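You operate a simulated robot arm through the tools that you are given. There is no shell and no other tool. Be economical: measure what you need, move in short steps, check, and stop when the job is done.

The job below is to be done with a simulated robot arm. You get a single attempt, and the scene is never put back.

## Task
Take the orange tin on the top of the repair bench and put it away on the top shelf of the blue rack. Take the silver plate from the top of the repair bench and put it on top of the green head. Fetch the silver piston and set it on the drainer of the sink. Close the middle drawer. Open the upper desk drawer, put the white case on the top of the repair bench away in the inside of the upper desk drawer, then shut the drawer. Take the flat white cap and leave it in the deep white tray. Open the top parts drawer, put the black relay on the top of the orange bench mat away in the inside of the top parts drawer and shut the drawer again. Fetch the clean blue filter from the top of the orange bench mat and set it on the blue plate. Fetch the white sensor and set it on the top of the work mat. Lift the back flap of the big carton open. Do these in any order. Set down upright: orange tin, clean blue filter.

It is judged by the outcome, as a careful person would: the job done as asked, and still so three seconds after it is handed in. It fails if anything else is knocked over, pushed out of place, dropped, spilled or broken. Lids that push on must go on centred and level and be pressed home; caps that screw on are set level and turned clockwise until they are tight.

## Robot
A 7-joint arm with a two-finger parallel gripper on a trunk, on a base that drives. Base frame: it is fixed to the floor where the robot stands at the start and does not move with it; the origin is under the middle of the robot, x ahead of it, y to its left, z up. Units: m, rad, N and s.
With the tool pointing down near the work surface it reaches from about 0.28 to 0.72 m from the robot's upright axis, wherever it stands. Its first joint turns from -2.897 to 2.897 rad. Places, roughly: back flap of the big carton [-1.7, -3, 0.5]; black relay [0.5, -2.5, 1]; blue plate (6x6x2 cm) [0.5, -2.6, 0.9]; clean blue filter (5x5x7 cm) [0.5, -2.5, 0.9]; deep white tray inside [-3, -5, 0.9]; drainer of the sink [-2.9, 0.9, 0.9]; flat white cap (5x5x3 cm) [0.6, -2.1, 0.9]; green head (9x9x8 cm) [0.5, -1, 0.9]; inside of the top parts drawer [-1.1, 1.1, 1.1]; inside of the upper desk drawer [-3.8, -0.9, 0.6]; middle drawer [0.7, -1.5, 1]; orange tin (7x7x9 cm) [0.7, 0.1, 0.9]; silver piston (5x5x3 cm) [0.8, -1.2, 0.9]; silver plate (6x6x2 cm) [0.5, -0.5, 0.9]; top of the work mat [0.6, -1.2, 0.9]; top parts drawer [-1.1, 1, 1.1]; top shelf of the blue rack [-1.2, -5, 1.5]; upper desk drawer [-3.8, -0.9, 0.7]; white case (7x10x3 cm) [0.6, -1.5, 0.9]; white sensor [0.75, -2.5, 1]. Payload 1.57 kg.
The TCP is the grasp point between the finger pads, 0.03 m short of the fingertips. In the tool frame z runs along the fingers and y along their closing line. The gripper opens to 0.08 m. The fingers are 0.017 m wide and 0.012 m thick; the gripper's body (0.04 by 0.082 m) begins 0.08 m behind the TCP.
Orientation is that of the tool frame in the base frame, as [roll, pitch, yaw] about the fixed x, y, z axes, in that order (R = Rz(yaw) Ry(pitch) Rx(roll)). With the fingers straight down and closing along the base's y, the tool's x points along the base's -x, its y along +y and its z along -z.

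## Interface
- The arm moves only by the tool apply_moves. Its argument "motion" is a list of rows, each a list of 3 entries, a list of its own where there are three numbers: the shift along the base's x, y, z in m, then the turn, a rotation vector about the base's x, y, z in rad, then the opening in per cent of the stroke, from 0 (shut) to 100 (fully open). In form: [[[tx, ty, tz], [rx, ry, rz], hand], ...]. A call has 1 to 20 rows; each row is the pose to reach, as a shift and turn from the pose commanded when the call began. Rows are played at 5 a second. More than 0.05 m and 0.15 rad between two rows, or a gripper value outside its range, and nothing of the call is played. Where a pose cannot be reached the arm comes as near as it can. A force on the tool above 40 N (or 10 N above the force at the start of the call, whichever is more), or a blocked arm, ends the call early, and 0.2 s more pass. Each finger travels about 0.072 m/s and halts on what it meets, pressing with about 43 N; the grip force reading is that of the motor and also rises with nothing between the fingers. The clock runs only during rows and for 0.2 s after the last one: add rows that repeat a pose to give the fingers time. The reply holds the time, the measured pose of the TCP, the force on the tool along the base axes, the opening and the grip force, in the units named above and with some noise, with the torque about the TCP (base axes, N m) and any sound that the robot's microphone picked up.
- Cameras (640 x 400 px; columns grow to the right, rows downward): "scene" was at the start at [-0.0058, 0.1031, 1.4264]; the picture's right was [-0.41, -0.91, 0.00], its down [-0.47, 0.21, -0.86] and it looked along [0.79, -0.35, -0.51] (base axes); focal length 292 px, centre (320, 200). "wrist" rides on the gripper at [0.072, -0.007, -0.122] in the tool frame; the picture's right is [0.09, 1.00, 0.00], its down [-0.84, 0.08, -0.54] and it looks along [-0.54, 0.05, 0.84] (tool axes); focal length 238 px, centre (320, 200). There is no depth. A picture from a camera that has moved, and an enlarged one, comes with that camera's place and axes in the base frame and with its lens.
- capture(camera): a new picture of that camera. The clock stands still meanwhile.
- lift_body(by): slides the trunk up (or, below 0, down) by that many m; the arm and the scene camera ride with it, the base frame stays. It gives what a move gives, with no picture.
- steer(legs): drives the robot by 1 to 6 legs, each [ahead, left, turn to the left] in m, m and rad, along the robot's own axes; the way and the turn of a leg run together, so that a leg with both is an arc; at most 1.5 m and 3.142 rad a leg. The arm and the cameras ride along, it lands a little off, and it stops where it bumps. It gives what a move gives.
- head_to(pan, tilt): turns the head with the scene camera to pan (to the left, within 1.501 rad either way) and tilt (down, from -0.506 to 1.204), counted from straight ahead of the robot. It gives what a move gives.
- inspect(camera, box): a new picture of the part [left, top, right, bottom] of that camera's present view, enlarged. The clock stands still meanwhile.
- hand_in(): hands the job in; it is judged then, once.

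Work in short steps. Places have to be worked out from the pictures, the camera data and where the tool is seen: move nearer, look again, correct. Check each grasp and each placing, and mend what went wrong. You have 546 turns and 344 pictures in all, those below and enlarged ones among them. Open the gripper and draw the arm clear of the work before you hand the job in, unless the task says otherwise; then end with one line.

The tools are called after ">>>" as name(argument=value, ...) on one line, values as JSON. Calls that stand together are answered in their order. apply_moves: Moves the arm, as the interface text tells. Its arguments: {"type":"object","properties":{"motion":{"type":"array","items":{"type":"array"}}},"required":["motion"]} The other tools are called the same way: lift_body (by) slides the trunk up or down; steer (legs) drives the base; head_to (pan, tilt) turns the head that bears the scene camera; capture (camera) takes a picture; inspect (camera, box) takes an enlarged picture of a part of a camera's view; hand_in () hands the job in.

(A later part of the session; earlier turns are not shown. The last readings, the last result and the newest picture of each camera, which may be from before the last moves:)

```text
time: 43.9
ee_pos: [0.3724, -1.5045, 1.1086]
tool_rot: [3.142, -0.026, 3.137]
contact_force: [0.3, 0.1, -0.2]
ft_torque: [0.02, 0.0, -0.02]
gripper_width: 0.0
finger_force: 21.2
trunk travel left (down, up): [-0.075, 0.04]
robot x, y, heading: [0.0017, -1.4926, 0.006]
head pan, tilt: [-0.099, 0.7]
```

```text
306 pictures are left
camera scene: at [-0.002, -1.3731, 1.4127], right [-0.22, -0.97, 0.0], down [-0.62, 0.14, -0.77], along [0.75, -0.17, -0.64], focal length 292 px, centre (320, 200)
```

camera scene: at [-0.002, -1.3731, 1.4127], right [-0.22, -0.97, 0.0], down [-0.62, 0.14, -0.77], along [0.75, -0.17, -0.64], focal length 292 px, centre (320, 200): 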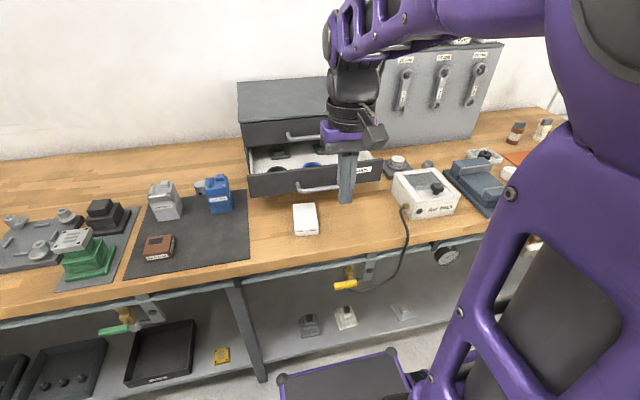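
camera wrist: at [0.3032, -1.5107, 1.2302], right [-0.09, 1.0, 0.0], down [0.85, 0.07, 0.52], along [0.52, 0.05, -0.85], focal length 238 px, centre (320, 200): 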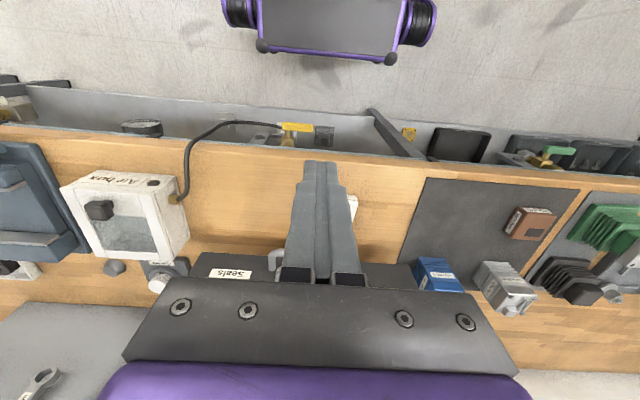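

The middle drawer's front is at about x=0.616, z=0.965, open by about 0.11 m. I'll tilt the closed fingers forward and push the panel beside the handle at y≈-1.405.

>>> apply_moves(motion=[[[0.01, 0.03, 0], [0, -0.1, 0], 0], [[0.02, 0.06, 0], [0, -0.22, 0], 0], [[0.02, 0.1, -0.01], [0, -0.35, 0], 0], [[0.02, 0.1, -0.02], [0, -0.48, 0], 0], [[0.02, 0.1, -0.03], [0, -0.61, 0], 0], [[0.03, 0.1, -0.04], [0, -0.74, 0], 0], [[0.05, 0.1, -0.05], [0, -0.87, 0], 0], [[0.07, 0.1, -0.06], [0, -1.02, 0], 0], [[0.07, 0.1, -0.06], [0, -1.02, 0], 0]])

>>> capture(camera="wrist")

>>> capture(camera="scene")

```text
time: 44.8
ee_pos: [0.394, -1.4059, 1.0454]
tool_rot: [-3.131, 0.268, 3.138]
contact_force: [0.5, 0.3, 0.5]
ft_torque: [-0.02, 0.0, -0.01]
gripper_width: 0.0002
finger_force: 21.5
trunk travel left (down, up): [-0.075, 0.04]
robot x, y, heading: [0.0039, -1.4951, 0.003]
head pan, tilt: [-0.099, 0.7]
stopped in row 4: the arm was blocked; the commanded pose is now the measured one
```

```text
305 pictures are left
camera wrist: at [0.2926, -1.4104, 1.1421], right [-0.08, 1.0, -0.03], down [0.67, 0.08, 0.74], along [0.74, 0.04, -0.67], focal length 238 px, centre (320, 200)
```

wrist: 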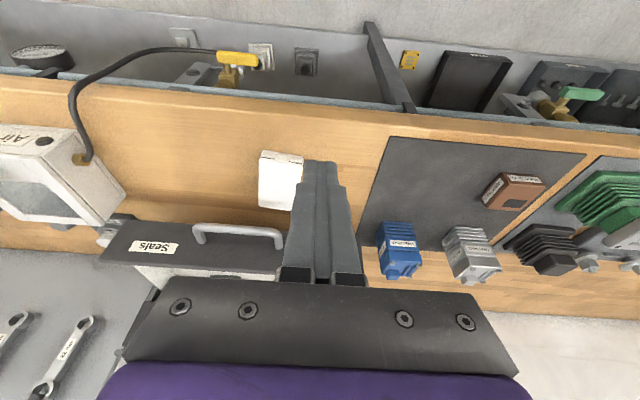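

```text
304 pictures are left
camera scene: at [-0.0009, -1.3852, 1.4231], right [-0.35, -0.94, 0.0], down [-0.51, 0.19, -0.84], along [0.79, -0.29, -0.54], focal length 292 px, centre (320, 200)
```

scene: 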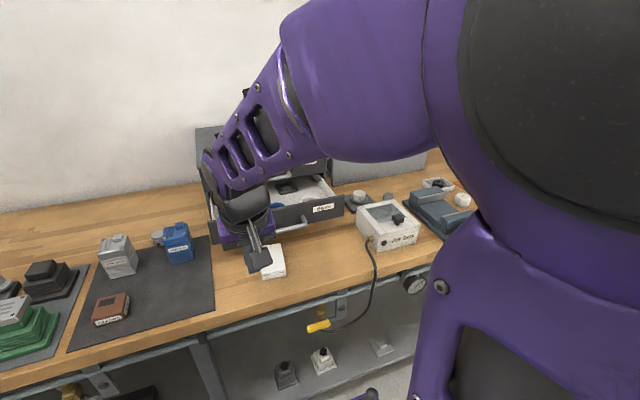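

The elbow is bumping the camera head when the arm works close in on the left. I'll bring the arm back to the right and vertical, then shift the robot left so the work is on its right.

>>> apply_moves(motion=[[[0.03, -0.02, 0.02], [0, 0.1, 0], 0], [[0.03, -0.05, 0.04], [0, 0.2, 0], 0], [[0.03, -0.1, 0.06], [0, 0.27, 0], 0], [[0.03, -0.15, 0.07], [0, 0.27, 0], 0], [[0.03, -0.2, 0.07], [0, 0.27, 0], 0], [[0.03, -0.25, 0.07], [0, 0.27, 0], 0], [[0.02, -0.3, 0.07], [0, 0.27, 0], 0], [[0.0, -0.34, 0.07], [0, 0.27, 0], 0], [[-0.03, -0.38, 0.07], [0, 0.27, 0], 0], [[-0.06, -0.4, 0.07], [0, 0.27, 0], 0]])

>>> steer(legs=[[0, 0.45, 0]])

>>> head_to(pan=-0.5, tilt=0.6)

>>> capture(camera="scene")

```text
refused: row 3 steps farther than a row can; nothing moved
```

```text
time: 49.7
ee_pos: [0.3943, -0.9549, 1.0442]
tool_rot: [-3.131, 0.266, 3.136]
contact_force: [0.1, 0.1, 0.3]
ft_torque: [-0.01, 0.02, -0.01]
gripper_width: 0.0
finger_force: 21.1
trunk travel left (down, up): [-0.075, 0.04]
robot x, y, heading: [0.0042, -1.0444, -0.005]
head pan, tilt: [-0.099, 0.7]
```

```text
time: 50.6
ee_pos: [0.3948, -0.9542, 1.0453]
tool_rot: [-3.133, 0.267, 3.137]
contact_force: [0.1, -0.3, 0.0]
ft_torque: [0.0, -0.01, -0.01]
gripper_width: 0.0001
finger_force: 21.5
trunk travel left (down, up): [-0.075, 0.04]
robot x, y, heading: [0.0035, -1.0439, -0.003]
head pan, tilt: [-0.499, 0.6]
```

```text
303 pictures are left
camera scene: at [-0.0072, -0.9461, 1.4206], right [-0.48, -0.88, 0.0], down [-0.5, 0.27, -0.83], along [0.72, -0.4, -0.56], focal length 292 px, centre (320, 200)
```

scene: 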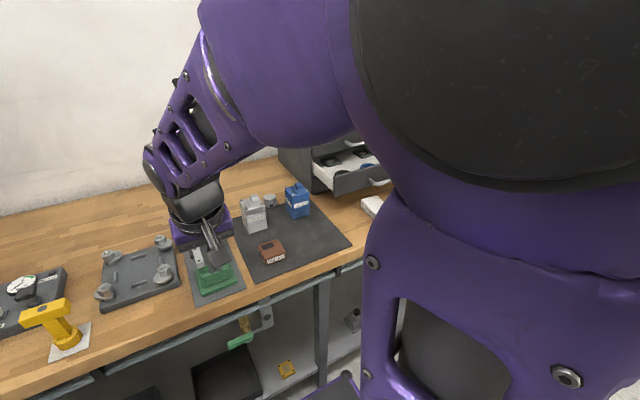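

The arm rows were refused for step size but the drive went ahead, and the path looks to have been clear. I'll raise the arm, level it and swing it to the right.

>>> apply_moves(motion=[[[0.0, -0.01, 0.03], [0, 0.1, 0], 0], [[0.0, -0.02, 0.06], [0, 0.2, 0], 0], [[0.0, -0.05, 0.09], [0, 0.27, 0], 0], [[0.0, -0.095, 0.09], [0, 0.27, 0], 0], [[0.0, -0.14, 0.09], [0, 0.27, 0], 0], [[0.0, -0.185, 0.09], [0, 0.27, 0], 0], [[0.0, -0.23, 0.09], [0, 0.27, 0], 0], [[0.0, -0.275, 0.09], [0, 0.27, 0], 0], [[0.0, -0.32, 0.09], [0, 0.27, 0], 0], [[0, -0.36, 0.09], [0, 0.27, 0], 0], [[0, -0.36, 0.09], [0, 0.27, 0], 0]])

>>> capture(camera="scene")

>>> capture(camera="wrist")

```text
time: 53.0
ee_pos: [0.3958, -1.3156, 1.1342]
tool_rot: [-3.129, -0.004, 3.138]
contact_force: [-1.0, -0.2, -0.2]
ft_torque: [-0.02, 0.02, 0.0]
gripper_width: 0.0001
finger_force: 21.0
trunk travel left (down, up): [-0.075, 0.04]
robot x, y, heading: [0.0034, -1.0432, -0.002]
head pan, tilt: [-0.499, 0.6]
```

```text
302 pictures are left
camera scene: at [-0.0071, -0.9463, 1.4206], right [-0.48, -0.88, 0.0], down [-0.5, 0.27, -0.83], along [0.72, -0.4, -0.57], focal length 292 px, centre (320, 200)
```

scene: 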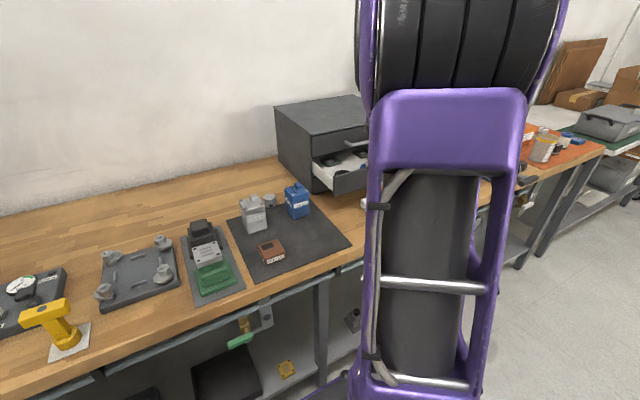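

```text
301 pictures are left
camera wrist: at [0.3229, -1.3211, 1.2554], right [-0.09, 1.0, -0.01], down [0.84, 0.08, 0.54], along [0.54, 0.04, -0.84], focal length 238 px, centre (320, 200)
```

wrist: 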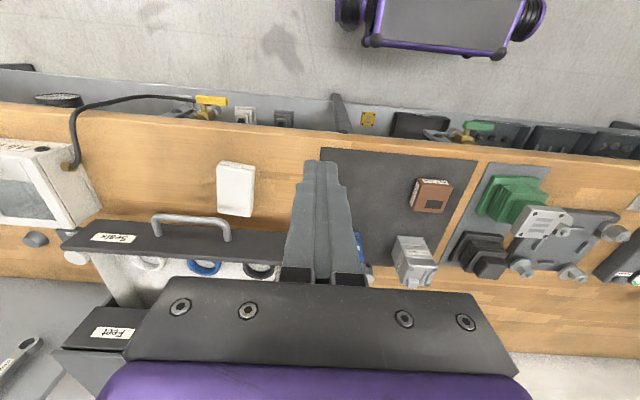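

The plate seems to have been disturbed. I'll zoom in to check.

>>> inspect(camera="wrist", box=[440, 150, 640, 275])

>>> inspect(camera="scene", box=[140, 180, 300, 300])

```text
3.20 times, centred on (540, 212) of wrist
camera zoom: at [0.3229, -1.3211, 1.2554], right [-0.09, 1.0, -0.01], down [0.84, 0.08, 0.54], along [0.54, 0.04, -0.84], focal length 763 px, centre (-384, 160)
```

zoom: 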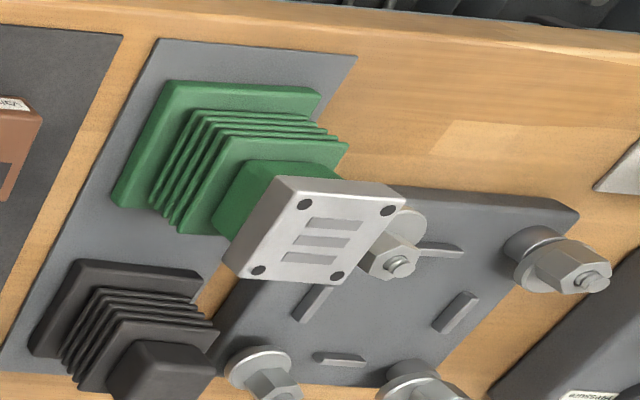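

```text
3.33 times, centred on (220, 240) of scene
camera zoom: at [-0.0071, -0.9463, 1.4206], right [-0.48, -0.88, 0.0], down [-0.5, 0.27, -0.83], along [0.72, -0.4, -0.57], focal length 973 px, centre (653, 67)
```

zoom: 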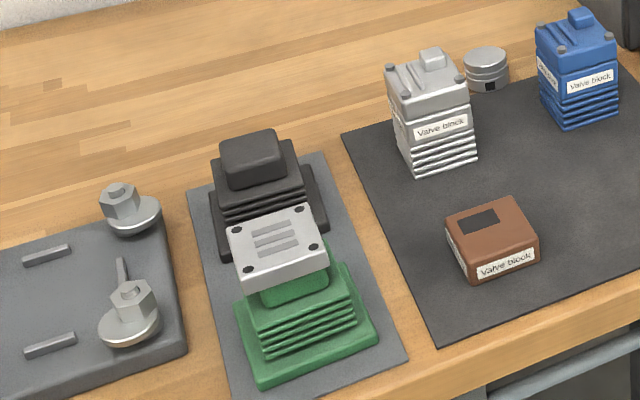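

The projection check shows the plate hasn't moved. I'll drive right a little and tilt the fingers further out for the drawer push.

>>> steer(legs=[[0, -0.14, 0]])

>>> apply_moves(motion=[[[0.04, 0.02, -0.01], [0, -0.1, 0], 0], [[0.06, 0.03, -0.02], [0, -0.22, 0], 0], [[0.07, 0.045, -0.03], [0, -0.34, 0], 0], [[0.07, 0.045, -0.05], [0, -0.46, 0], 0], [[0.07, 0.045, -0.07], [0, -0.58, 0], 0], [[0.07, 0.045, -0.09], [0, -0.7, 0], 0], [[0.07, 0.045, -0.11], [0, -0.82, 0], 0], [[0.07, 0.045, -0.13], [0, -0.94, 0], 0], [[0.07, 0.045, -0.145], [0, -1.04, 0], 0], [[0.07, 0.045, -0.145], [0, -1.04, 0], 0]])

>>> capture(camera="wrist")

>>> capture(camera="scene")

```text
time: 55.0
ee_pos: [0.3949, -1.4563, 1.1352]
tool_rot: [-3.129, -0.002, 3.138]
contact_force: [0.8, -0.1, 0.4]
ft_torque: [-0.01, 0.01, 0.03]
gripper_width: 0.0
finger_force: 21.1
trunk travel left (down, up): [-0.075, 0.04]
robot x, y, heading: [0.0016, -1.1837, -0.0]
head pan, tilt: [-0.499, 0.6]
```

```text
time: 57.2
ee_pos: [0.4648, -1.4103, 0.9903]
tool_rot: [-3.137, 1.037, 3.13]
contact_force: [0.1, -0.2, 0.3]
ft_torque: [0.0, 0.01, 0.0]
gripper_width: 0.0
finger_force: 20.9
trunk travel left (down, up): [-0.075, 0.04]
robot x, y, heading: [0.0027, -1.1867, 0.004]
head pan, tilt: [-0.499, 0.6]
```

```text
298 pictures are left
camera wrist: at [0.3223, -1.4157, 0.9884], right [-0.03, 1.0, -0.08], down [-0.04, 0.08, 1.0], along [1.0, 0.04, 0.04], focal length 238 px, centre (320, 200)
```

wrist: 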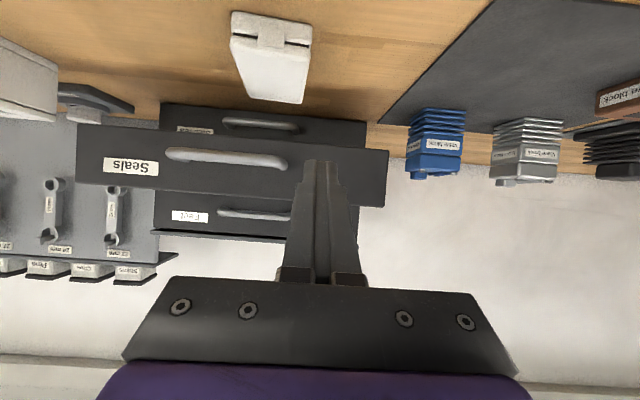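

```text
297 pictures are left
camera scene: at [-0.0073, -1.0867, 1.4206], right [-0.48, -0.88, 0.0], down [-0.5, 0.27, -0.83], along [0.72, -0.4, -0.56], focal length 292 px, centre (320, 200)
```

scene: 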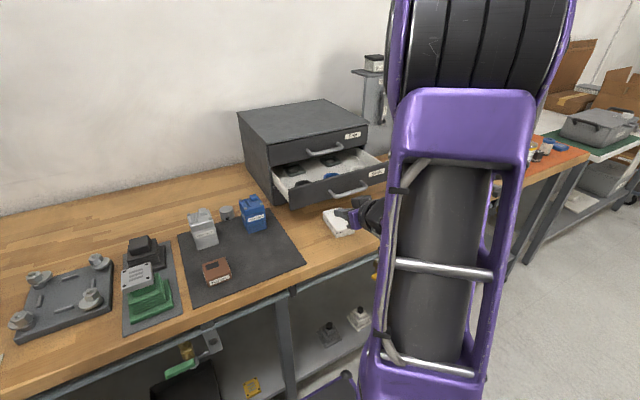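

The fingertips line up with the middle panel, just beside its handle. I'll push forward in small steps.

>>> apply_moves(motion=[[[0.04, 0, 0], [0, 0, 0], 0], [[0.08, 0, 0], [0, 0, 0], 0], [[0.1, 0, 0], [0, 0, 0], 0], [[0.11, 0, 0], [0, 0, 0], 0], [[0.12, 0, 0], [0, 0, 0], 0], [[0.13, 0, 0], [0, 0, 0], 0], [[0.14, 0, 0], [0, 0, 0], 0], [[0.15, 0, 0], [0, 0, 0], 0], [[0.16, 0, 0], [0, 0, 0], 0], [[0.17, 0, 0], [0, 0, 0], 0]])

>>> capture(camera="scene")

```text
time: 59.4
ee_pos: [0.6363, -1.4103, 0.9909]
tool_rot: [-3.138, 1.036, 3.135]
contact_force: [0.7, -0.2, -1.0]
ft_torque: [-0.02, 0.05, 0.0]
gripper_width: 0.0
finger_force: 21.3
trunk travel left (down, up): [-0.075, 0.04]
robot x, y, heading: [0.0049, -1.1828, -0.005]
head pan, tilt: [-0.499, 0.6]
```

```text
296 pictures are left
camera scene: at [-0.0075, -1.0866, 1.4206], right [-0.48, -0.88, 0.0], down [-0.5, 0.27, -0.83], along [0.72, -0.4, -0.56], focal length 292 px, centre (320, 200)
```

scene: 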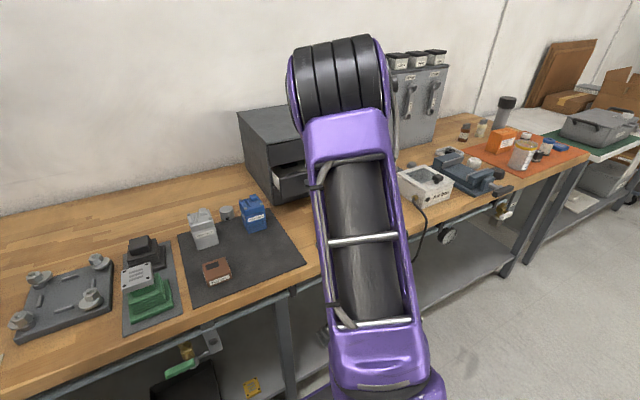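

The drawer is moving in with little force, so I'll keep pushing until it is home.

>>> apply_moves(motion=[[[0.012, 0, 0], [0, 0, 0], 0], [[0.024, 0, 0], [0, 0, 0], 0], [[0.036, 0, 0], [0, 0, 0], 0], [[0.046, 0, 0], [0, 0, 0], 0], [[0.054, 0, 0], [0, 0, 0], 0], [[0.06, 0, 0], [0, 0, 0], 0], [[0.066, 0, 0], [0, 0, 0], 0], [[0.072, 0, 0], [0, 0, 0], 0], [[0.078, 0, 0], [0, 0, 0], 0], [[0.084, 0, 0], [0, 0, 0], 0], [[0.09, 0, 0], [0, 0, 0], 0]])

>>> capture(camera="wrist")

>>> capture(camera="scene")

```text
time: 61.5
ee_pos: [0.7095, -1.412, 0.9899]
tool_rot: [-3.136, 1.034, 3.134]
contact_force: [-24.1, 6.6, 11.1]
ft_torque: [0.07, -0.09, 0.19]
gripper_width: 0.0004
finger_force: 21.2
trunk travel left (down, up): [-0.075, 0.04]
robot x, y, heading: [0.0016, -1.1824, -0.005]
head pan, tilt: [-0.499, 0.6]
stopped in row 10: the force on the tool passed its limit at 49 N (the readings are from after the stop); the commanded pose is now the measured one
```

```text
295 pictures are left
camera wrist: at [0.5675, -1.4158, 0.9888], right [-0.03, 1.0, -0.08], down [-0.04, 0.08, 1.0], along [1.0, 0.04, 0.03], focal length 238 px, centre (320, 200)
```

wrist: 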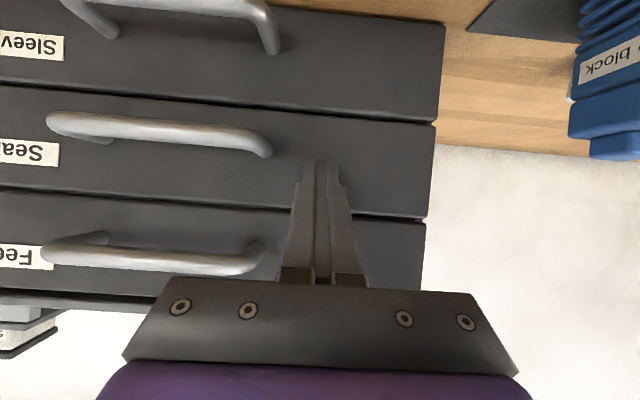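

```text
294 pictures are left
camera scene: at [-0.0115, -1.0855, 1.4207], right [-0.48, -0.88, 0.0], down [-0.49, 0.27, -0.83], along [0.72, -0.4, -0.56], focal length 292 px, centre (320, 200)
```

scene: 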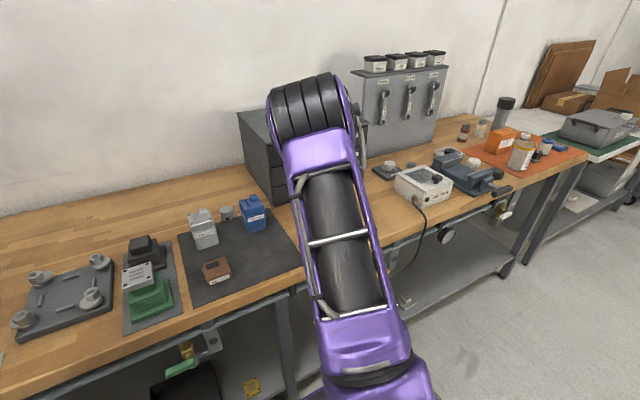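

The middle drawer is shut flush. I'll back off and return to vertical, then drive slightly left and forward for the piston.

>>> apply_moves(motion=[[[-0.045, 0, 0], [0, 0, 0], 0], [[-0.09, 0, 0], [0, 0, 0], 0], [[-0.135, 0, 0], [0, 0, 0], 0], [[-0.18, 0, 0], [0, 0, 0], 0], [[-0.225, 0, 0.02], [0, 0.1, 0], 0], [[-0.24, 0, 0.05], [0, 0.24, 0], 0], [[-0.25, 0, 0.08], [0, 0.38, 0], 0], [[-0.26, 0, 0.11], [0, 0.52, 0], 30], [[-0.26, 0, 0.12], [0, 0.66, 0], 60], [[-0.26, 0, 0.13], [0, 0.8, 0], 80], [[-0.26, 0, 0.14], [0, 0.92, 0], 100], [[-0.26, 0, 0.14], [0, 1.034, 0], 100], [[-0.26, 0, 0.14], [0, 1.034, 0], 100]])

>>> steer(legs=[[0, 0.13, 0], [0.05, 0, 0]])

>>> capture(camera="wrist")

>>> capture(camera="scene")

```text
time: 64.3
ee_pos: [0.4537, -1.4108, 1.1273]
tool_rot: [-3.13, -0.006, 3.136]
contact_force: [0.2, 0.4, -0.2]
ft_torque: [0.0, -0.01, 0.0]
gripper_width: 0.08
finger_force: 0.0
trunk travel left (down, up): [-0.075, 0.04]
robot x, y, heading: [0.0034, -1.1845, -0.002]
head pan, tilt: [-0.499, 0.6]
```

```text
time: 66.7
ee_pos: [0.5016, -1.2799, 1.1267]
tool_rot: [-3.129, -0.005, 3.137]
contact_force: [0.2, -0.4, 0.5]
ft_torque: [0.0, -0.02, -0.01]
gripper_width: 0.0802
finger_force: 0.1
trunk travel left (down, up): [-0.075, 0.04]
robot x, y, heading: [0.0565, -1.0552, -0.001]
head pan, tilt: [-0.499, 0.6]
```

```text
293 pictures are left
camera wrist: at [0.4303, -1.2864, 1.2476], right [-0.09, 1.0, -0.01], down [0.84, 0.08, 0.54], along [0.54, 0.04, -0.84], focal length 238 px, centre (320, 200)
```

wrist: 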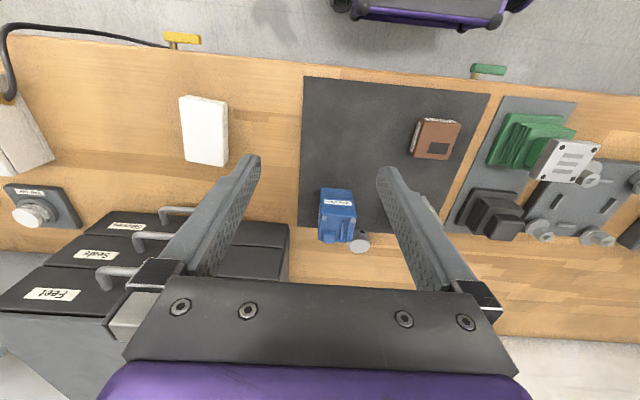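

```text
292 pictures are left
camera scene: at [0.0421, -0.9566, 1.4206], right [-0.48, -0.88, 0.0], down [-0.5, 0.27, -0.83], along [0.72, -0.4, -0.56], focal length 292 px, centre (320, 200)
```

scene: 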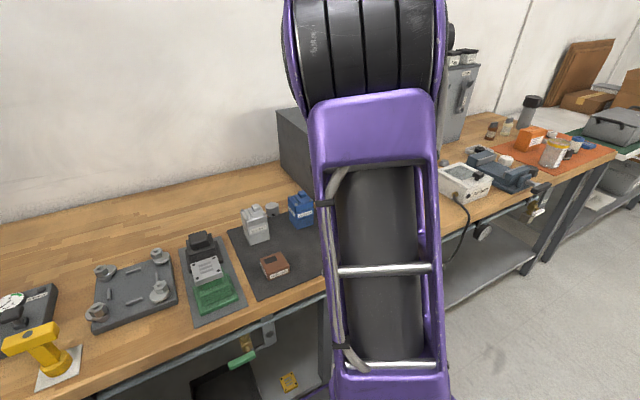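

The piston is at about (0.745, -1.182). I'll move the hand up to it at height and look again.

>>> apply_moves(motion=[[[0.04, 0.025, 0], [0, 0, 0], 100], [[0.08, 0.05, 0], [0, 0, 0], 100], [[0.12, 0.075, 0], [0, 0, 0], 100], [[0.16, 0.098, -0.0], [0, 0, 0], 100], [[0.19, 0.098, -0.02], [0, 0, 0], 100], [[0.205, 0.098, -0.04], [0, 0, 0], 100], [[0.205, 0.098, -0.04], [0, 0, 0], 100]])

>>> capture(camera="wrist")

```text
time: 68.3
ee_pos: [0.7079, -1.1837, 1.087]
tool_rot: [-3.131, -0.005, 3.136]
contact_force: [-0.4, 0.2, -0.7]
ft_torque: [-0.02, 0.0, -0.02]
gripper_width: 0.0799
finger_force: 0.1
trunk travel left (down, up): [-0.075, 0.04]
robot x, y, heading: [0.0551, -1.0533, -0.001]
head pan, tilt: [-0.499, 0.6]
```

```text
291 pictures are left
camera wrist: at [0.6353, -1.1887, 1.2081], right [-0.09, 1.0, -0.01], down [0.84, 0.08, 0.54], along [0.54, 0.04, -0.84], focal length 238 px, centre (320, 200)
```

wrist: 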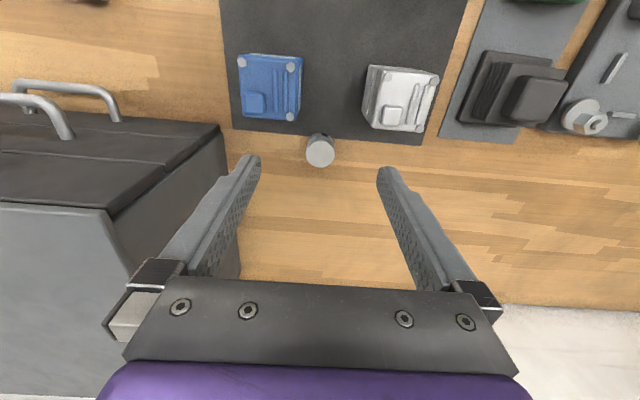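

The piston is at about (0.757, -1.181). I'll move over it, go part of the way down and check.

>>> apply_moves(motion=[[[0.025, 0.001, 0], [0, 0, 0], 100], [[0.049, 0.002, 0], [0, 0, 0], 100], [[0.049, 0.002, -0.04], [0, 0, 0], 100], [[0.049, 0.002, -0.08], [0, 0, 0], 100], [[0.049, 0.002, -0.12], [0, 0, 0], 100], [[0.049, 0.002, -0.12], [0, 0, 0], 100]])

>>> capture(camera="wrist")

```text
time: 69.7
ee_pos: [0.7568, -1.1808, 0.9668]
tool_rot: [-3.129, -0.003, 3.138]
contact_force: [-0.1, 0.2, 0.6]
ft_torque: [0.04, 0.01, 0.03]
gripper_width: 0.0803
finger_force: 0.1
out of reach, approached as far as the arm can: row 1, 2, 3, 4
trunk travel left (down, up): [-0.075, 0.04]
robot x, y, heading: [0.054, -1.0534, 0.001]
head pan, tilt: [-0.499, 0.6]
```

```text
290 pictures are left
camera wrist: at [0.684, -1.1863, 1.0872], right [-0.09, 1.0, -0.01], down [0.84, 0.08, 0.54], along [0.54, 0.04, -0.84], focal length 238 px, centre (320, 200)
```

wrist: 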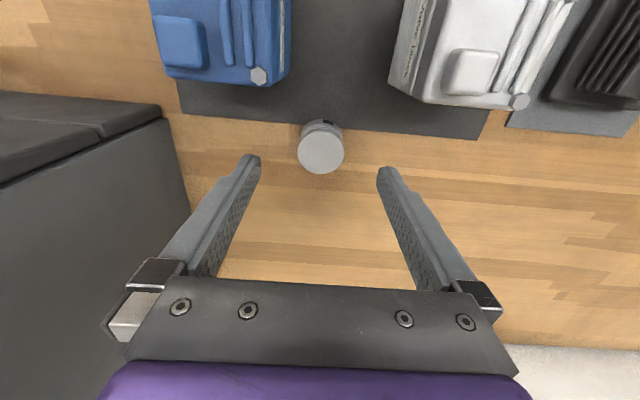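

Aligned. I'll descend and grip.

>>> apply_moves(motion=[[[0, -0.001, -0.03], [0, 0, 0], 100], [[0, -0.001, -0.062], [0, 0, 0], 100], [[0, -0.001, -0.062], [0, 0, 0], 60], [[0, -0.001, -0.062], [0, 0, 0], 30], [[0, -0.001, -0.062], [0, 0, 0], 20], [[0, -0.001, -0.062], [0, 0, 0], 20]])

>>> capture(camera="wrist")

```text
time: 71.1
ee_pos: [0.7563, -1.1824, 0.9062]
tool_rot: [-3.129, -0.004, 3.137]
contact_force: [-0.1, 0.4, 0.1]
ft_torque: [-0.02, -0.02, 0.03]
gripper_width: 0.0403
finger_force: 43.5
trunk travel left (down, up): [-0.075, 0.04]
robot x, y, heading: [0.05, -1.0543, -0.002]
head pan, tilt: [-0.499, 0.6]
```

```text
289 pictures are left
camera wrist: at [0.6847, -1.1873, 1.0261], right [-0.09, 1.0, -0.01], down [0.84, 0.08, 0.54], along [0.54, 0.04, -0.84], focal length 238 px, centre (320, 200)
```

wrist: 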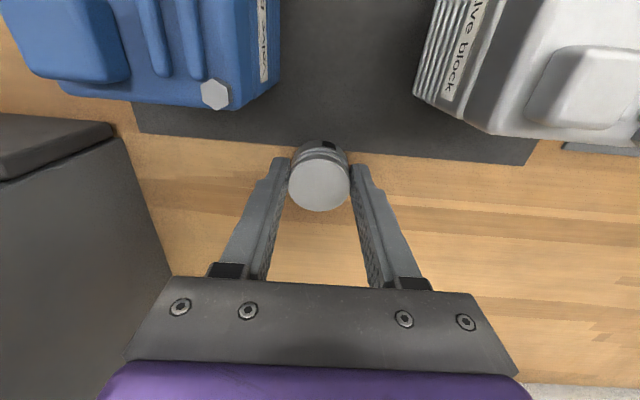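

Piston held at width 0.040. I'll lift it and retract over the gap.

>>> apply_moves(motion=[[[0, 0, 0.045], [0, 0, 0], 20], [[0, 0, 0.09], [0, 0, 0], 20], [[0, 0, 0.135], [0, 0, 0], 20], [[0, 0, 0.17], [0, 0, 0], 20], [[-0.045, 0, 0.19], [0, 0, 0], 20], [[-0.09, 0, 0.2], [0, 0, 0], 20], [[-0.14, 0, 0.2], [0, 0, 0], 20], [[-0.185, -0.02, 0.2], [0, 0, 0], 20], [[-0.23, -0.04, 0.2], [0, 0, 0], 20], [[-0.27, -0.065, 0.2], [0, 0, 0], 20], [[-0.31, -0.09, 0.2], [0, 0, 0], 20], [[-0.35, -0.12, 0.2], [0, 0, 0], 20], [[-0.39, -0.15, 0.2], [0, 0, 0], 20], [[-0.42, -0.17, 0.2], [0, 0, 0], 20]])

>>> steer(legs=[[-0.45, 0, 0], [0, 0, 1.5708]])

>>> head_to(pan=0.3, tilt=0.35)

>>> capture(camera="scene")

>>> head_to(pan=1.45, tilt=0.35)

>>> capture(camera="scene")

```text
time: 74.1
ee_pos: [0.3369, -1.3504, 1.1058]
tool_rot: [-3.13, -0.005, 3.137]
contact_force: [0.1, 0.8, -0.4]
ft_torque: [-0.03, 0.01, 0.0]
gripper_width: 0.0402
finger_force: 43.4
out of reach, approached as far as the arm can: row 3, 4
trunk travel left (down, up): [-0.075, 0.04]
robot x, y, heading: [0.0528, -1.0548, -0.0]
head pan, tilt: [-0.499, 0.6]
```

```text
time: 80.8
ee_pos: [-0.1014, -0.7667, 1.1054]
tool_rot: [-3.13, -0.005, -1.57]
contact_force: [-0.4, 0.1, -1.6]
ft_torque: [0.01, -0.02, 0.0]
gripper_width: 0.0403
finger_force: 43.0
trunk travel left (down, up): [-0.075, 0.04]
robot x, y, heading: [-0.3984, -1.0534, 1.575]
head pan, tilt: [-0.499, 0.6]
```

```text
time: 81.9
ee_pos: [-0.1001, -0.7668, 1.1053]
tool_rot: [-3.129, -0.004, -1.57]
contact_force: [0.3, -0.1, -1.1]
ft_torque: [0.0, -0.01, 0.03]
gripper_width: 0.0405
finger_force: 42.9
trunk travel left (down, up): [-0.075, 0.04]
robot x, y, heading: [-0.3963, -1.0489, 1.573]
head pan, tilt: [0.3, 0.351]
```

```text
288 pictures are left
camera scene: at [-0.5626, -1.054, 1.4433], right [0.95, 0.3, 0.0], down [0.1, -0.33, -0.94], along [-0.28, 0.9, -0.34], focal length 292 px, centre (320, 200)
```

scene: 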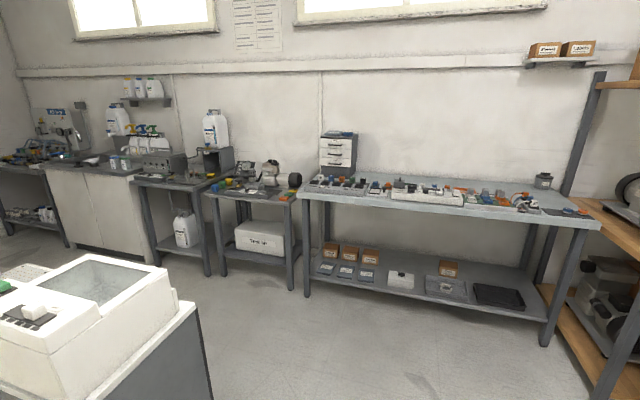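

```text
time: 83.3
ee_pos: [-0.1011, -0.7661, 1.1069]
tool_rot: [-3.13, -0.005, -1.572]
contact_force: [0.9, 1.1, -1.4]
ft_torque: [-0.01, 0.01, 0.0]
gripper_width: 0.0404
finger_force: 43.2
trunk travel left (down, up): [-0.075, 0.04]
robot x, y, heading: [-0.3942, -1.0514, 1.57]
head pan, tilt: [1.45, 0.351]
```

```text
287 pictures are left
camera scene: at [-0.6273, -1.1319, 1.4434], right [0.12, 0.99, 0.0], down [0.34, -0.04, -0.94], along [-0.93, 0.11, -0.34], focal length 292 px, centre (320, 200)
```

scene: 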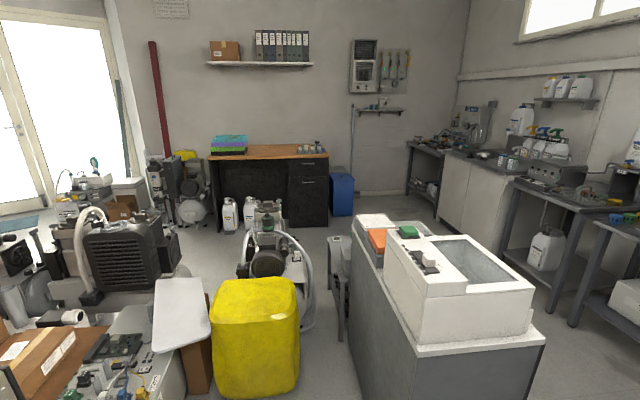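

The sink is on the +y wall to the left, past a parts bench. There is a corridor between the central island and that bench, so I'll drive forward to its entrance and look along it.

>>> steer(legs=[[1.05, 0, 0]])

>>> head_to(pan=1.3, tilt=0.5)

>>> capture(camera="scene")

>>> head_to(pan=0.5, tilt=0.6)

>>> capture(camera="scene")

```text
time: 88.7
ee_pos: [-0.1114, 0.2902, 1.1059]
tool_rot: [-3.13, -0.004, -1.561]
contact_force: [-0.7, -0.1, -0.9]
ft_torque: [-0.01, 0.02, -0.02]
gripper_width: 0.0402
finger_force: 42.9
trunk travel left (down, up): [-0.075, 0.04]
robot x, y, heading: [-0.406, 0.0015, 1.583]
head pan, tilt: [1.45, 0.351]
```

```text
time: 89.4
ee_pos: [-0.1112, 0.2906, 1.1064]
tool_rot: [-3.13, -0.004, -1.562]
contact_force: [0.5, 0.3, -0.9]
ft_torque: [0.03, 0.0, 0.0]
gripper_width: 0.0398
finger_force: 43.0
trunk travel left (down, up): [-0.075, 0.04]
robot x, y, heading: [-0.4035, 0.0002, 1.586]
head pan, tilt: [1.3, 0.499]
```

```text
286 pictures are left
camera scene: at [-0.6302, -0.0672, 1.4297], right [0.25, 0.97, 0.0], down [0.46, -0.12, -0.88], along [-0.85, 0.22, -0.48], focal length 292 px, centre (320, 200)
```

scene: 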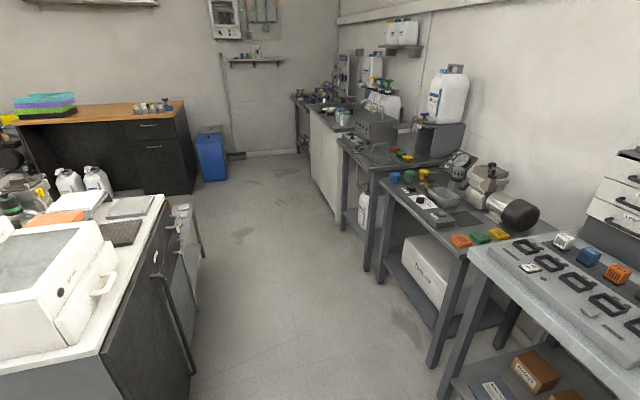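

```text
time: 90.6
ee_pos: [-0.1109, 0.2904, 1.1058]
tool_rot: [-3.131, -0.006, -1.563]
contact_force: [0.3, 0.1, 0.1]
ft_torque: [-0.05, -0.01, -0.03]
gripper_width: 0.0403
finger_force: 43.4
trunk travel left (down, up): [-0.075, 0.04]
robot x, y, heading: [-0.4045, 0.0013, 1.58]
head pan, tilt: [0.499, 0.6]
```

```text
285 pictures are left
camera scene: at [-0.5855, -0.0133, 1.4206], right [0.87, 0.49, 0.0], down [0.28, -0.49, -0.83], along [-0.4, 0.72, -0.56], focal length 292 px, centre (320, 200)
```

scene: 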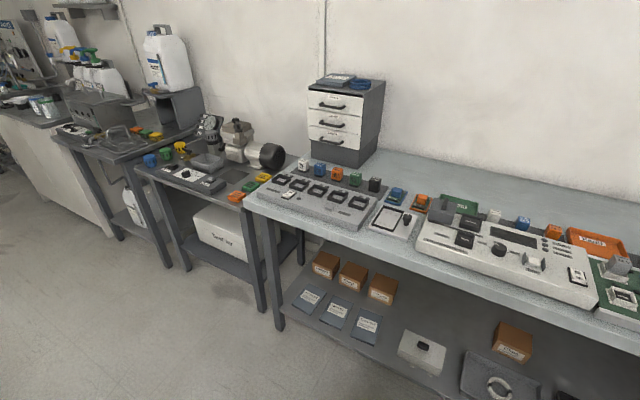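

The corridor is clear (island edge y≈-0.5, bench fronts y≈0.5). I'll strafe left along it to the sink.

>>> steer(legs=[[0, 1.2, -0.01], [0, 0.9, 0]])

>>> head_to(pan=0.1, tilt=0.6)

>>> capture(camera="scene")

```text
time: 111.0
ee_pos: [-2.2167, 0.2833, 1.1061]
tool_rot: [-3.129, -0.004, -1.573]
contact_force: [-0.2, 0.2, -0.2]
ft_torque: [0.01, -0.02, 0.0]
gripper_width: 0.0401
finger_force: 43.2
trunk travel left (down, up): [-0.075, 0.04]
robot x, y, heading: [-2.5137, -0.0038, 1.571]
head pan, tilt: [0.499, 0.6]
```

```text
time: 111.9
ee_pos: [-2.2172, 0.2839, 1.1063]
tool_rot: [-3.13, -0.005, -1.572]
contact_force: [0.3, 0.2, -0.5]
ft_torque: [0.0, -0.04, 0.01]
gripper_width: 0.04
finger_force: 43.6
trunk travel left (down, up): [-0.075, 0.04]
robot x, y, heading: [-2.5101, -0.0, 1.575]
head pan, tilt: [0.099, 0.6]
```

```text
284 pictures are left
camera scene: at [-2.66, -0.0043, 1.4206], right [0.99, 0.1, 0.0], down [0.06, -0.56, -0.83], along [-0.08, 0.82, -0.56], focal length 292 px, centre (320, 200)
```

scene: 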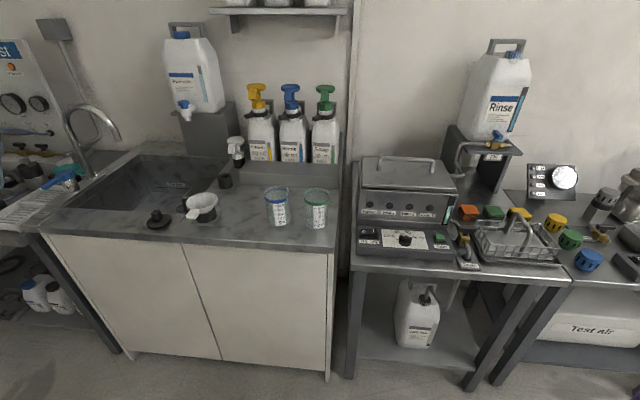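

>>> inspect(camera="scene", box=[130, 125, 350, 260])

```text
2.91 times, centred on (240, 192) of scene
camera zoom: at [-2.66, -0.0043, 1.4206], right [0.99, 0.1, 0.0], down [0.06, -0.56, -0.83], along [-0.08, 0.82, -0.56], focal length 849 px, centre (553, 222)
```

zoom: 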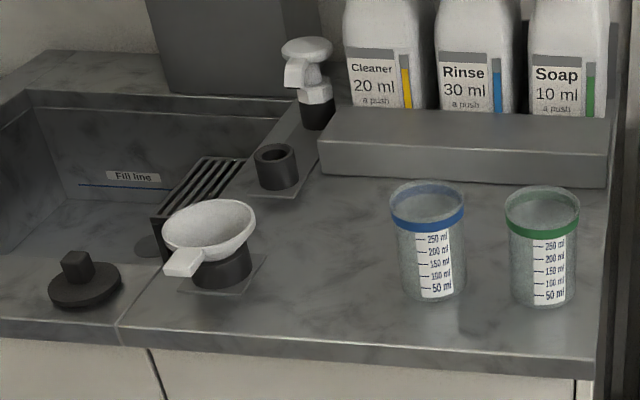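

The drainer is the flat slab right of the basin, and the spot at about (-2.95, 0.81) is free. I'll position the robot so that spot is slightly to its right.

>>> steer(legs=[[0, 0.55, 0], [0.14, 0, 0]])

>>> head_to(pan=-0.2, tilt=0.6)

>>> capture(camera="scene")

>>> capture(camera="wrist")

```text
time: 118.7
ee_pos: [-2.7738, 0.4209, 1.106]
tool_rot: [-3.131, -0.004, -1.577]
contact_force: [0.0, 0.2, -0.6]
ft_torque: [-0.02, -0.02, 0.0]
gripper_width: 0.0402
finger_force: 43.1
trunk travel left (down, up): [-0.075, 0.04]
robot x, y, heading: [-3.0735, 0.1363, 1.561]
head pan, tilt: [0.099, 0.6]
```

```text
time: 119.5
ee_pos: [-2.7737, 0.4212, 1.1052]
tool_rot: [-3.129, -0.006, -1.577]
contact_force: [-0.4, -0.1, -0.6]
ft_torque: [-0.02, -0.01, 0.0]
gripper_width: 0.0403
finger_force: 43.0
trunk travel left (down, up): [-0.075, 0.04]
robot x, y, heading: [-3.0714, 0.135, 1.574]
head pan, tilt: [-0.201, 0.6]
```

```text
282 pictures are left
camera scene: at [-3.1921, 0.1333, 1.4206], right [0.98, -0.2, 0.0], down [-0.11, -0.55, -0.83], along [0.17, 0.81, -0.56], focal length 292 px, centre (320, 200)
```

scene: 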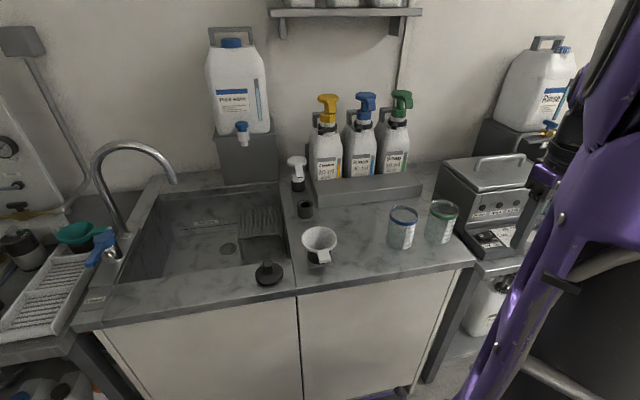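

```text
281 pictures are left
camera wrist: at [-2.7702, 0.3496, 1.2266], right [-1.0, -0.09, -0.01], down [-0.08, 0.84, 0.54], along [-0.04, 0.54, -0.84], focal length 238 px, centre (320, 200)
```

wrist: 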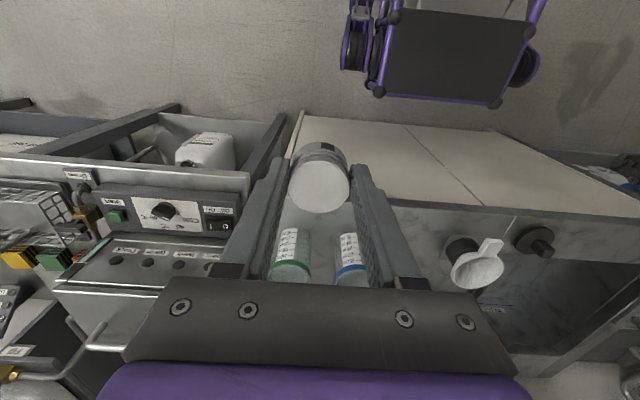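

The target projects to a clear patch between the strainer, the cups and the ledge. I'll move above it at height.

>>> apply_moves(motion=[[[0, 0.045, 0], [0, 0, 0], 20], [[-0.01, 0.09, 0], [0, 0, 0], 20], [[-0.03, 0.13, 0], [0, 0, 0], 20], [[-0.055, 0.17, 0], [0, 0, 0], 20], [[-0.08, 0.21, 0], [0, 0, 0], 20], [[-0.105, 0.25, 0], [0, 0, 0], 20], [[-0.13, 0.29, 0], [0, 0, 0], 20], [[-0.155, 0.33, 0], [0, 0, 0], 20], [[-0.176, 0.37, 0], [0, 0, 0], 20], [[-0.176, 0.389, 0], [0, 0, 0], 20], [[-0.176, 0.389, -0.04], [0, 0, 0], 20], [[-0.176, 0.389, -0.08], [0, 0, 0], 20], [[-0.176, 0.389, -0.12], [0, 0, 0], 20], [[-0.176, 0.389, -0.12], [0, 0, 0], 20]])

>>> capture(camera="scene")

>>> capture(camera="wrist")

```text
time: 122.5
ee_pos: [-2.9492, 0.8106, 0.9867]
tool_rot: [-3.129, -0.004, -1.576]
contact_force: [0.2, 0.6, -1.0]
ft_torque: [0.03, 0.0, 0.02]
gripper_width: 0.0401
finger_force: 42.8
out of reach, approached as far as the arm can: row 10
trunk travel left (down, up): [-0.075, 0.04]
robot x, y, heading: [-3.0717, 0.14, 1.568]
head pan, tilt: [-0.201, 0.6]
```

```text
280 pictures are left
camera scene: at [-3.192, 0.1335, 1.4206], right [0.98, -0.2, 0.0], down [-0.11, -0.55, -0.82], along [0.17, 0.81, -0.57], focal length 292 px, centre (320, 200)
```

scene: 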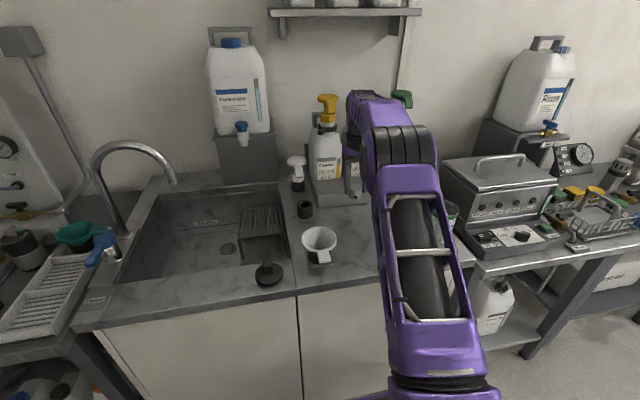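

```text
279 pictures are left
camera wrist: at [-2.9455, 0.7393, 1.1063], right [-1.0, -0.09, -0.01], down [-0.08, 0.84, 0.54], along [-0.04, 0.54, -0.84], focal length 238 px, centre (320, 200)
```

wrist: 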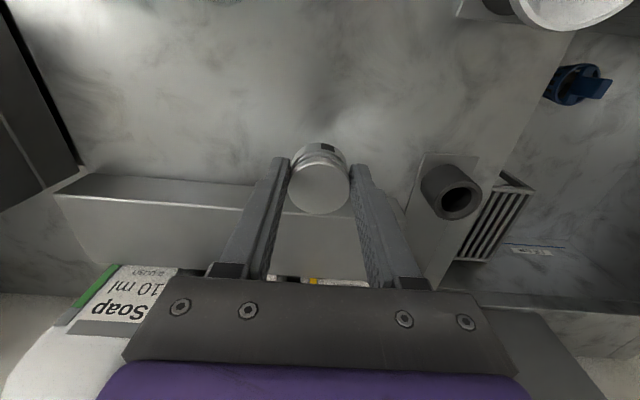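

There's some margin to the ledge, but I'll shift 2 cm back and lower toward the slab.

>>> apply_moves(motion=[[[0, -0.02, -0.02], [0, 0, 0], 20], [[0, -0.02, -0.045], [0, 0, 0], 20], [[0, -0.02, -0.06], [0, 0, 0], 20], [[0, -0.02, -0.065], [0, 0, 0], 20], [[0, -0.02, -0.07], [0, 0, 0], 20], [[0, -0.02, -0.073], [0, 0, 0], 20], [[0, -0.02, -0.073], [0, 0, 0], 20]])

>>> inspect(camera="wrist", box=[240, 100, 400, 220])

```text
time: 124.1
ee_pos: [-2.9503, 0.7903, 0.913]
tool_rot: [-3.13, -0.004, -1.576]
contact_force: [0.4, -0.2, -0.5]
ft_torque: [-0.02, -0.01, -0.04]
gripper_width: 0.0401
finger_force: 42.4
trunk travel left (down, up): [-0.075, 0.04]
robot x, y, heading: [-3.0702, 0.1367, 1.568]
head pan, tilt: [-0.201, 0.6]
```

```text
3.33 times, centred on (320, 160) of wrist
camera zoom: at [-2.946, 0.7182, 1.0335], right [-1.0, -0.09, -0.01], down [-0.08, 0.84, 0.54], along [-0.04, 0.54, -0.84], focal length 794 px, centre (320, 333)
```

zoom: 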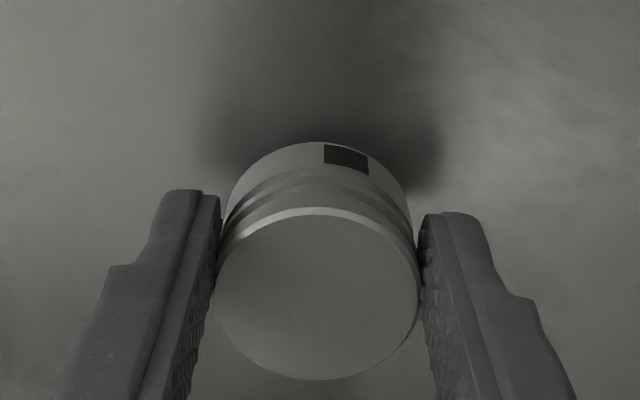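

Still in the air; I'll continue down in 3 mm steps.

>>> apply_moves(motion=[[[0, 0, -0.003], [0, 0, 0], 20], [[0, 0, -0.006], [0, 0, 0], 20], [[0, 0, -0.009], [0, 0, 0], 20], [[0, 0, -0.009], [0, 0, 0], 20]])

```text
time: 125.1
ee_pos: [-2.9496, 0.7892, 0.9046]
tool_rot: [-3.129, -0.004, -1.575]
contact_force: [-0.1, -1.8, 2.4]
ft_torque: [0.01, -0.01, 0.0]
gripper_width: 0.04
finger_force: 43.0
trunk travel left (down, up): [-0.075, 0.04]
robot x, y, heading: [-3.0726, 0.1365, 1.567]
head pan, tilt: [-0.201, 0.6]
```

Slight contact. I'll go down 2 mm more to confirm.

>>> apply_moves(motion=[[[0, 0, -0.002], [0, 0, 0], 20], [[0, 0, -0.002], [0, 0, 0], 20]])

```text
time: 125.7
ee_pos: [-2.9497, 0.7898, 0.9043]
tool_rot: [-3.129, 0.001, -1.575]
contact_force: [-0.7, -0.8, 15.3]
ft_torque: [0.39, 0.02, 0.0]
gripper_width: 0.0405
finger_force: 42.9
trunk travel left (down, up): [-0.075, 0.04]
robot x, y, heading: [-3.0741, 0.1428, 1.568]
head pan, tilt: [-0.201, 0.6]
```

The piston is resting on the slab. I'll release and rise.

>>> apply_moves(motion=[[[0, 0, 0.002], [0, 0, 0], 30], [[0, 0, 0.002], [0, 0, 0], 60], [[0, 0, 0.002], [0, 0, 0], 80], [[0, 0, 0.002], [0, 0, 0], 80], [[0, 0, 0.04], [0, 0, 0], 80], [[0, 0, 0.085], [0, 0, 0], 80], [[0, 0, 0.13], [0, 0, 0], 80], [[0, 0, 0.175], [0, 0, 0], 80], [[0.02, -0.04, 0.2], [0, 0, 0], 80], [[0.05, -0.08, 0.2], [0, 0, 0], 80], [[0.075, -0.12, 0.2], [0, 0, 0], 80], [[0.1, -0.16, 0.2], [0, 0, 0], 80], [[0.125, -0.2, 0.2], [0, 0, 0], 80], [[0.15, -0.24, 0.2], [0, 0, 0], 80], [[0.17, -0.28, 0.2], [0, 0, 0], 80], [[0.18, -0.32, 0.2], [0, 0, 0], 80], [[0.18, -0.36, 0.2], [0, 0, 0], 80]])

>>> inspect(camera="scene", box=[260, 150, 500, 300])

```text
refused: row 9 steps farther than a row can; nothing moved
```

```text
2.67 times, centred on (380, 225) of scene
camera zoom: at [-3.1923, 0.132, 1.4208], right [0.98, -0.2, 0.0], down [-0.11, -0.55, -0.83], along [0.17, 0.81, -0.56], focal length 778 px, centre (160, 133)
```

zoom: 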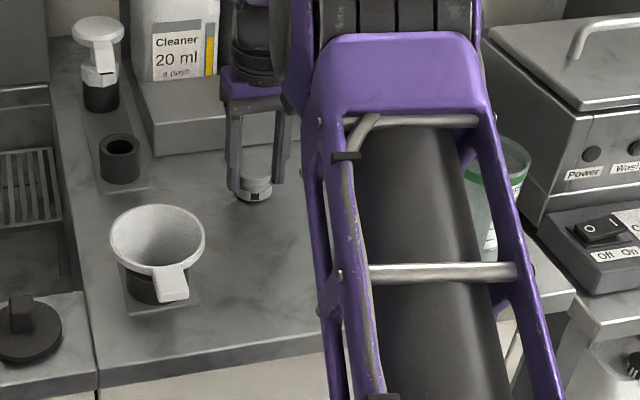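

Fixing the step size and repeating the release.

>>> apply_moves(motion=[[[0, 0, 0.002], [0, 0, 0], 30], [[0, 0, 0.002], [0, 0, 0], 60], [[0, 0, 0.002], [0, 0, 0], 80], [[0, 0, 0.002], [0, 0, 0], 80], [[0, 0, 0.04], [0, 0, 0], 80], [[0, 0, 0.085], [0, 0, 0], 80], [[0, 0, 0.13], [0, 0, 0], 80], [[0, 0, 0.175], [0, 0, 0], 80], [[0.01, -0.03, 0.2], [0, 0, 0], 80], [[0.03, -0.07, 0.2], [0, 0, 0], 80], [[0.055, -0.11, 0.2], [0, 0, 0], 80], [[0.08, -0.15, 0.2], [0, 0, 0], 80], [[0.105, -0.19, 0.2], [0, 0, 0], 80], [[0.13, -0.23, 0.2], [0, 0, 0], 80], [[0.15, -0.27, 0.2], [0, 0, 0], 80], [[0.16, -0.315, 0.2], [0, 0, 0], 80], [[0.165, -0.36, 0.2], [0, 0, 0], 80]])

>>> capture(camera="scene")

```text
time: 129.3
ee_pos: [-2.7862, 0.4303, 1.1024]
tool_rot: [-3.131, -0.006, -1.576]
contact_force: [0.3, 0.7, 0.1]
ft_torque: [-0.02, 0.04, 0.01]
gripper_width: 0.0641
finger_force: 0.0
trunk travel left (down, up): [-0.075, 0.04]
robot x, y, heading: [-3.0715, 0.134, 1.57]
head pan, tilt: [-0.201, 0.6]
```

```text
276 pictures are left
camera scene: at [-3.1921, 0.1335, 1.4206], right [0.98, -0.2, 0.0], down [-0.11, -0.55, -0.82], along [0.17, 0.81, -0.57], focal length 292 px, centre (320, 200)
```

scene: 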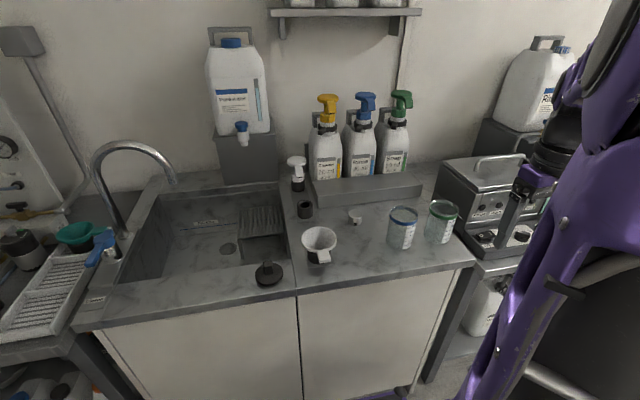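

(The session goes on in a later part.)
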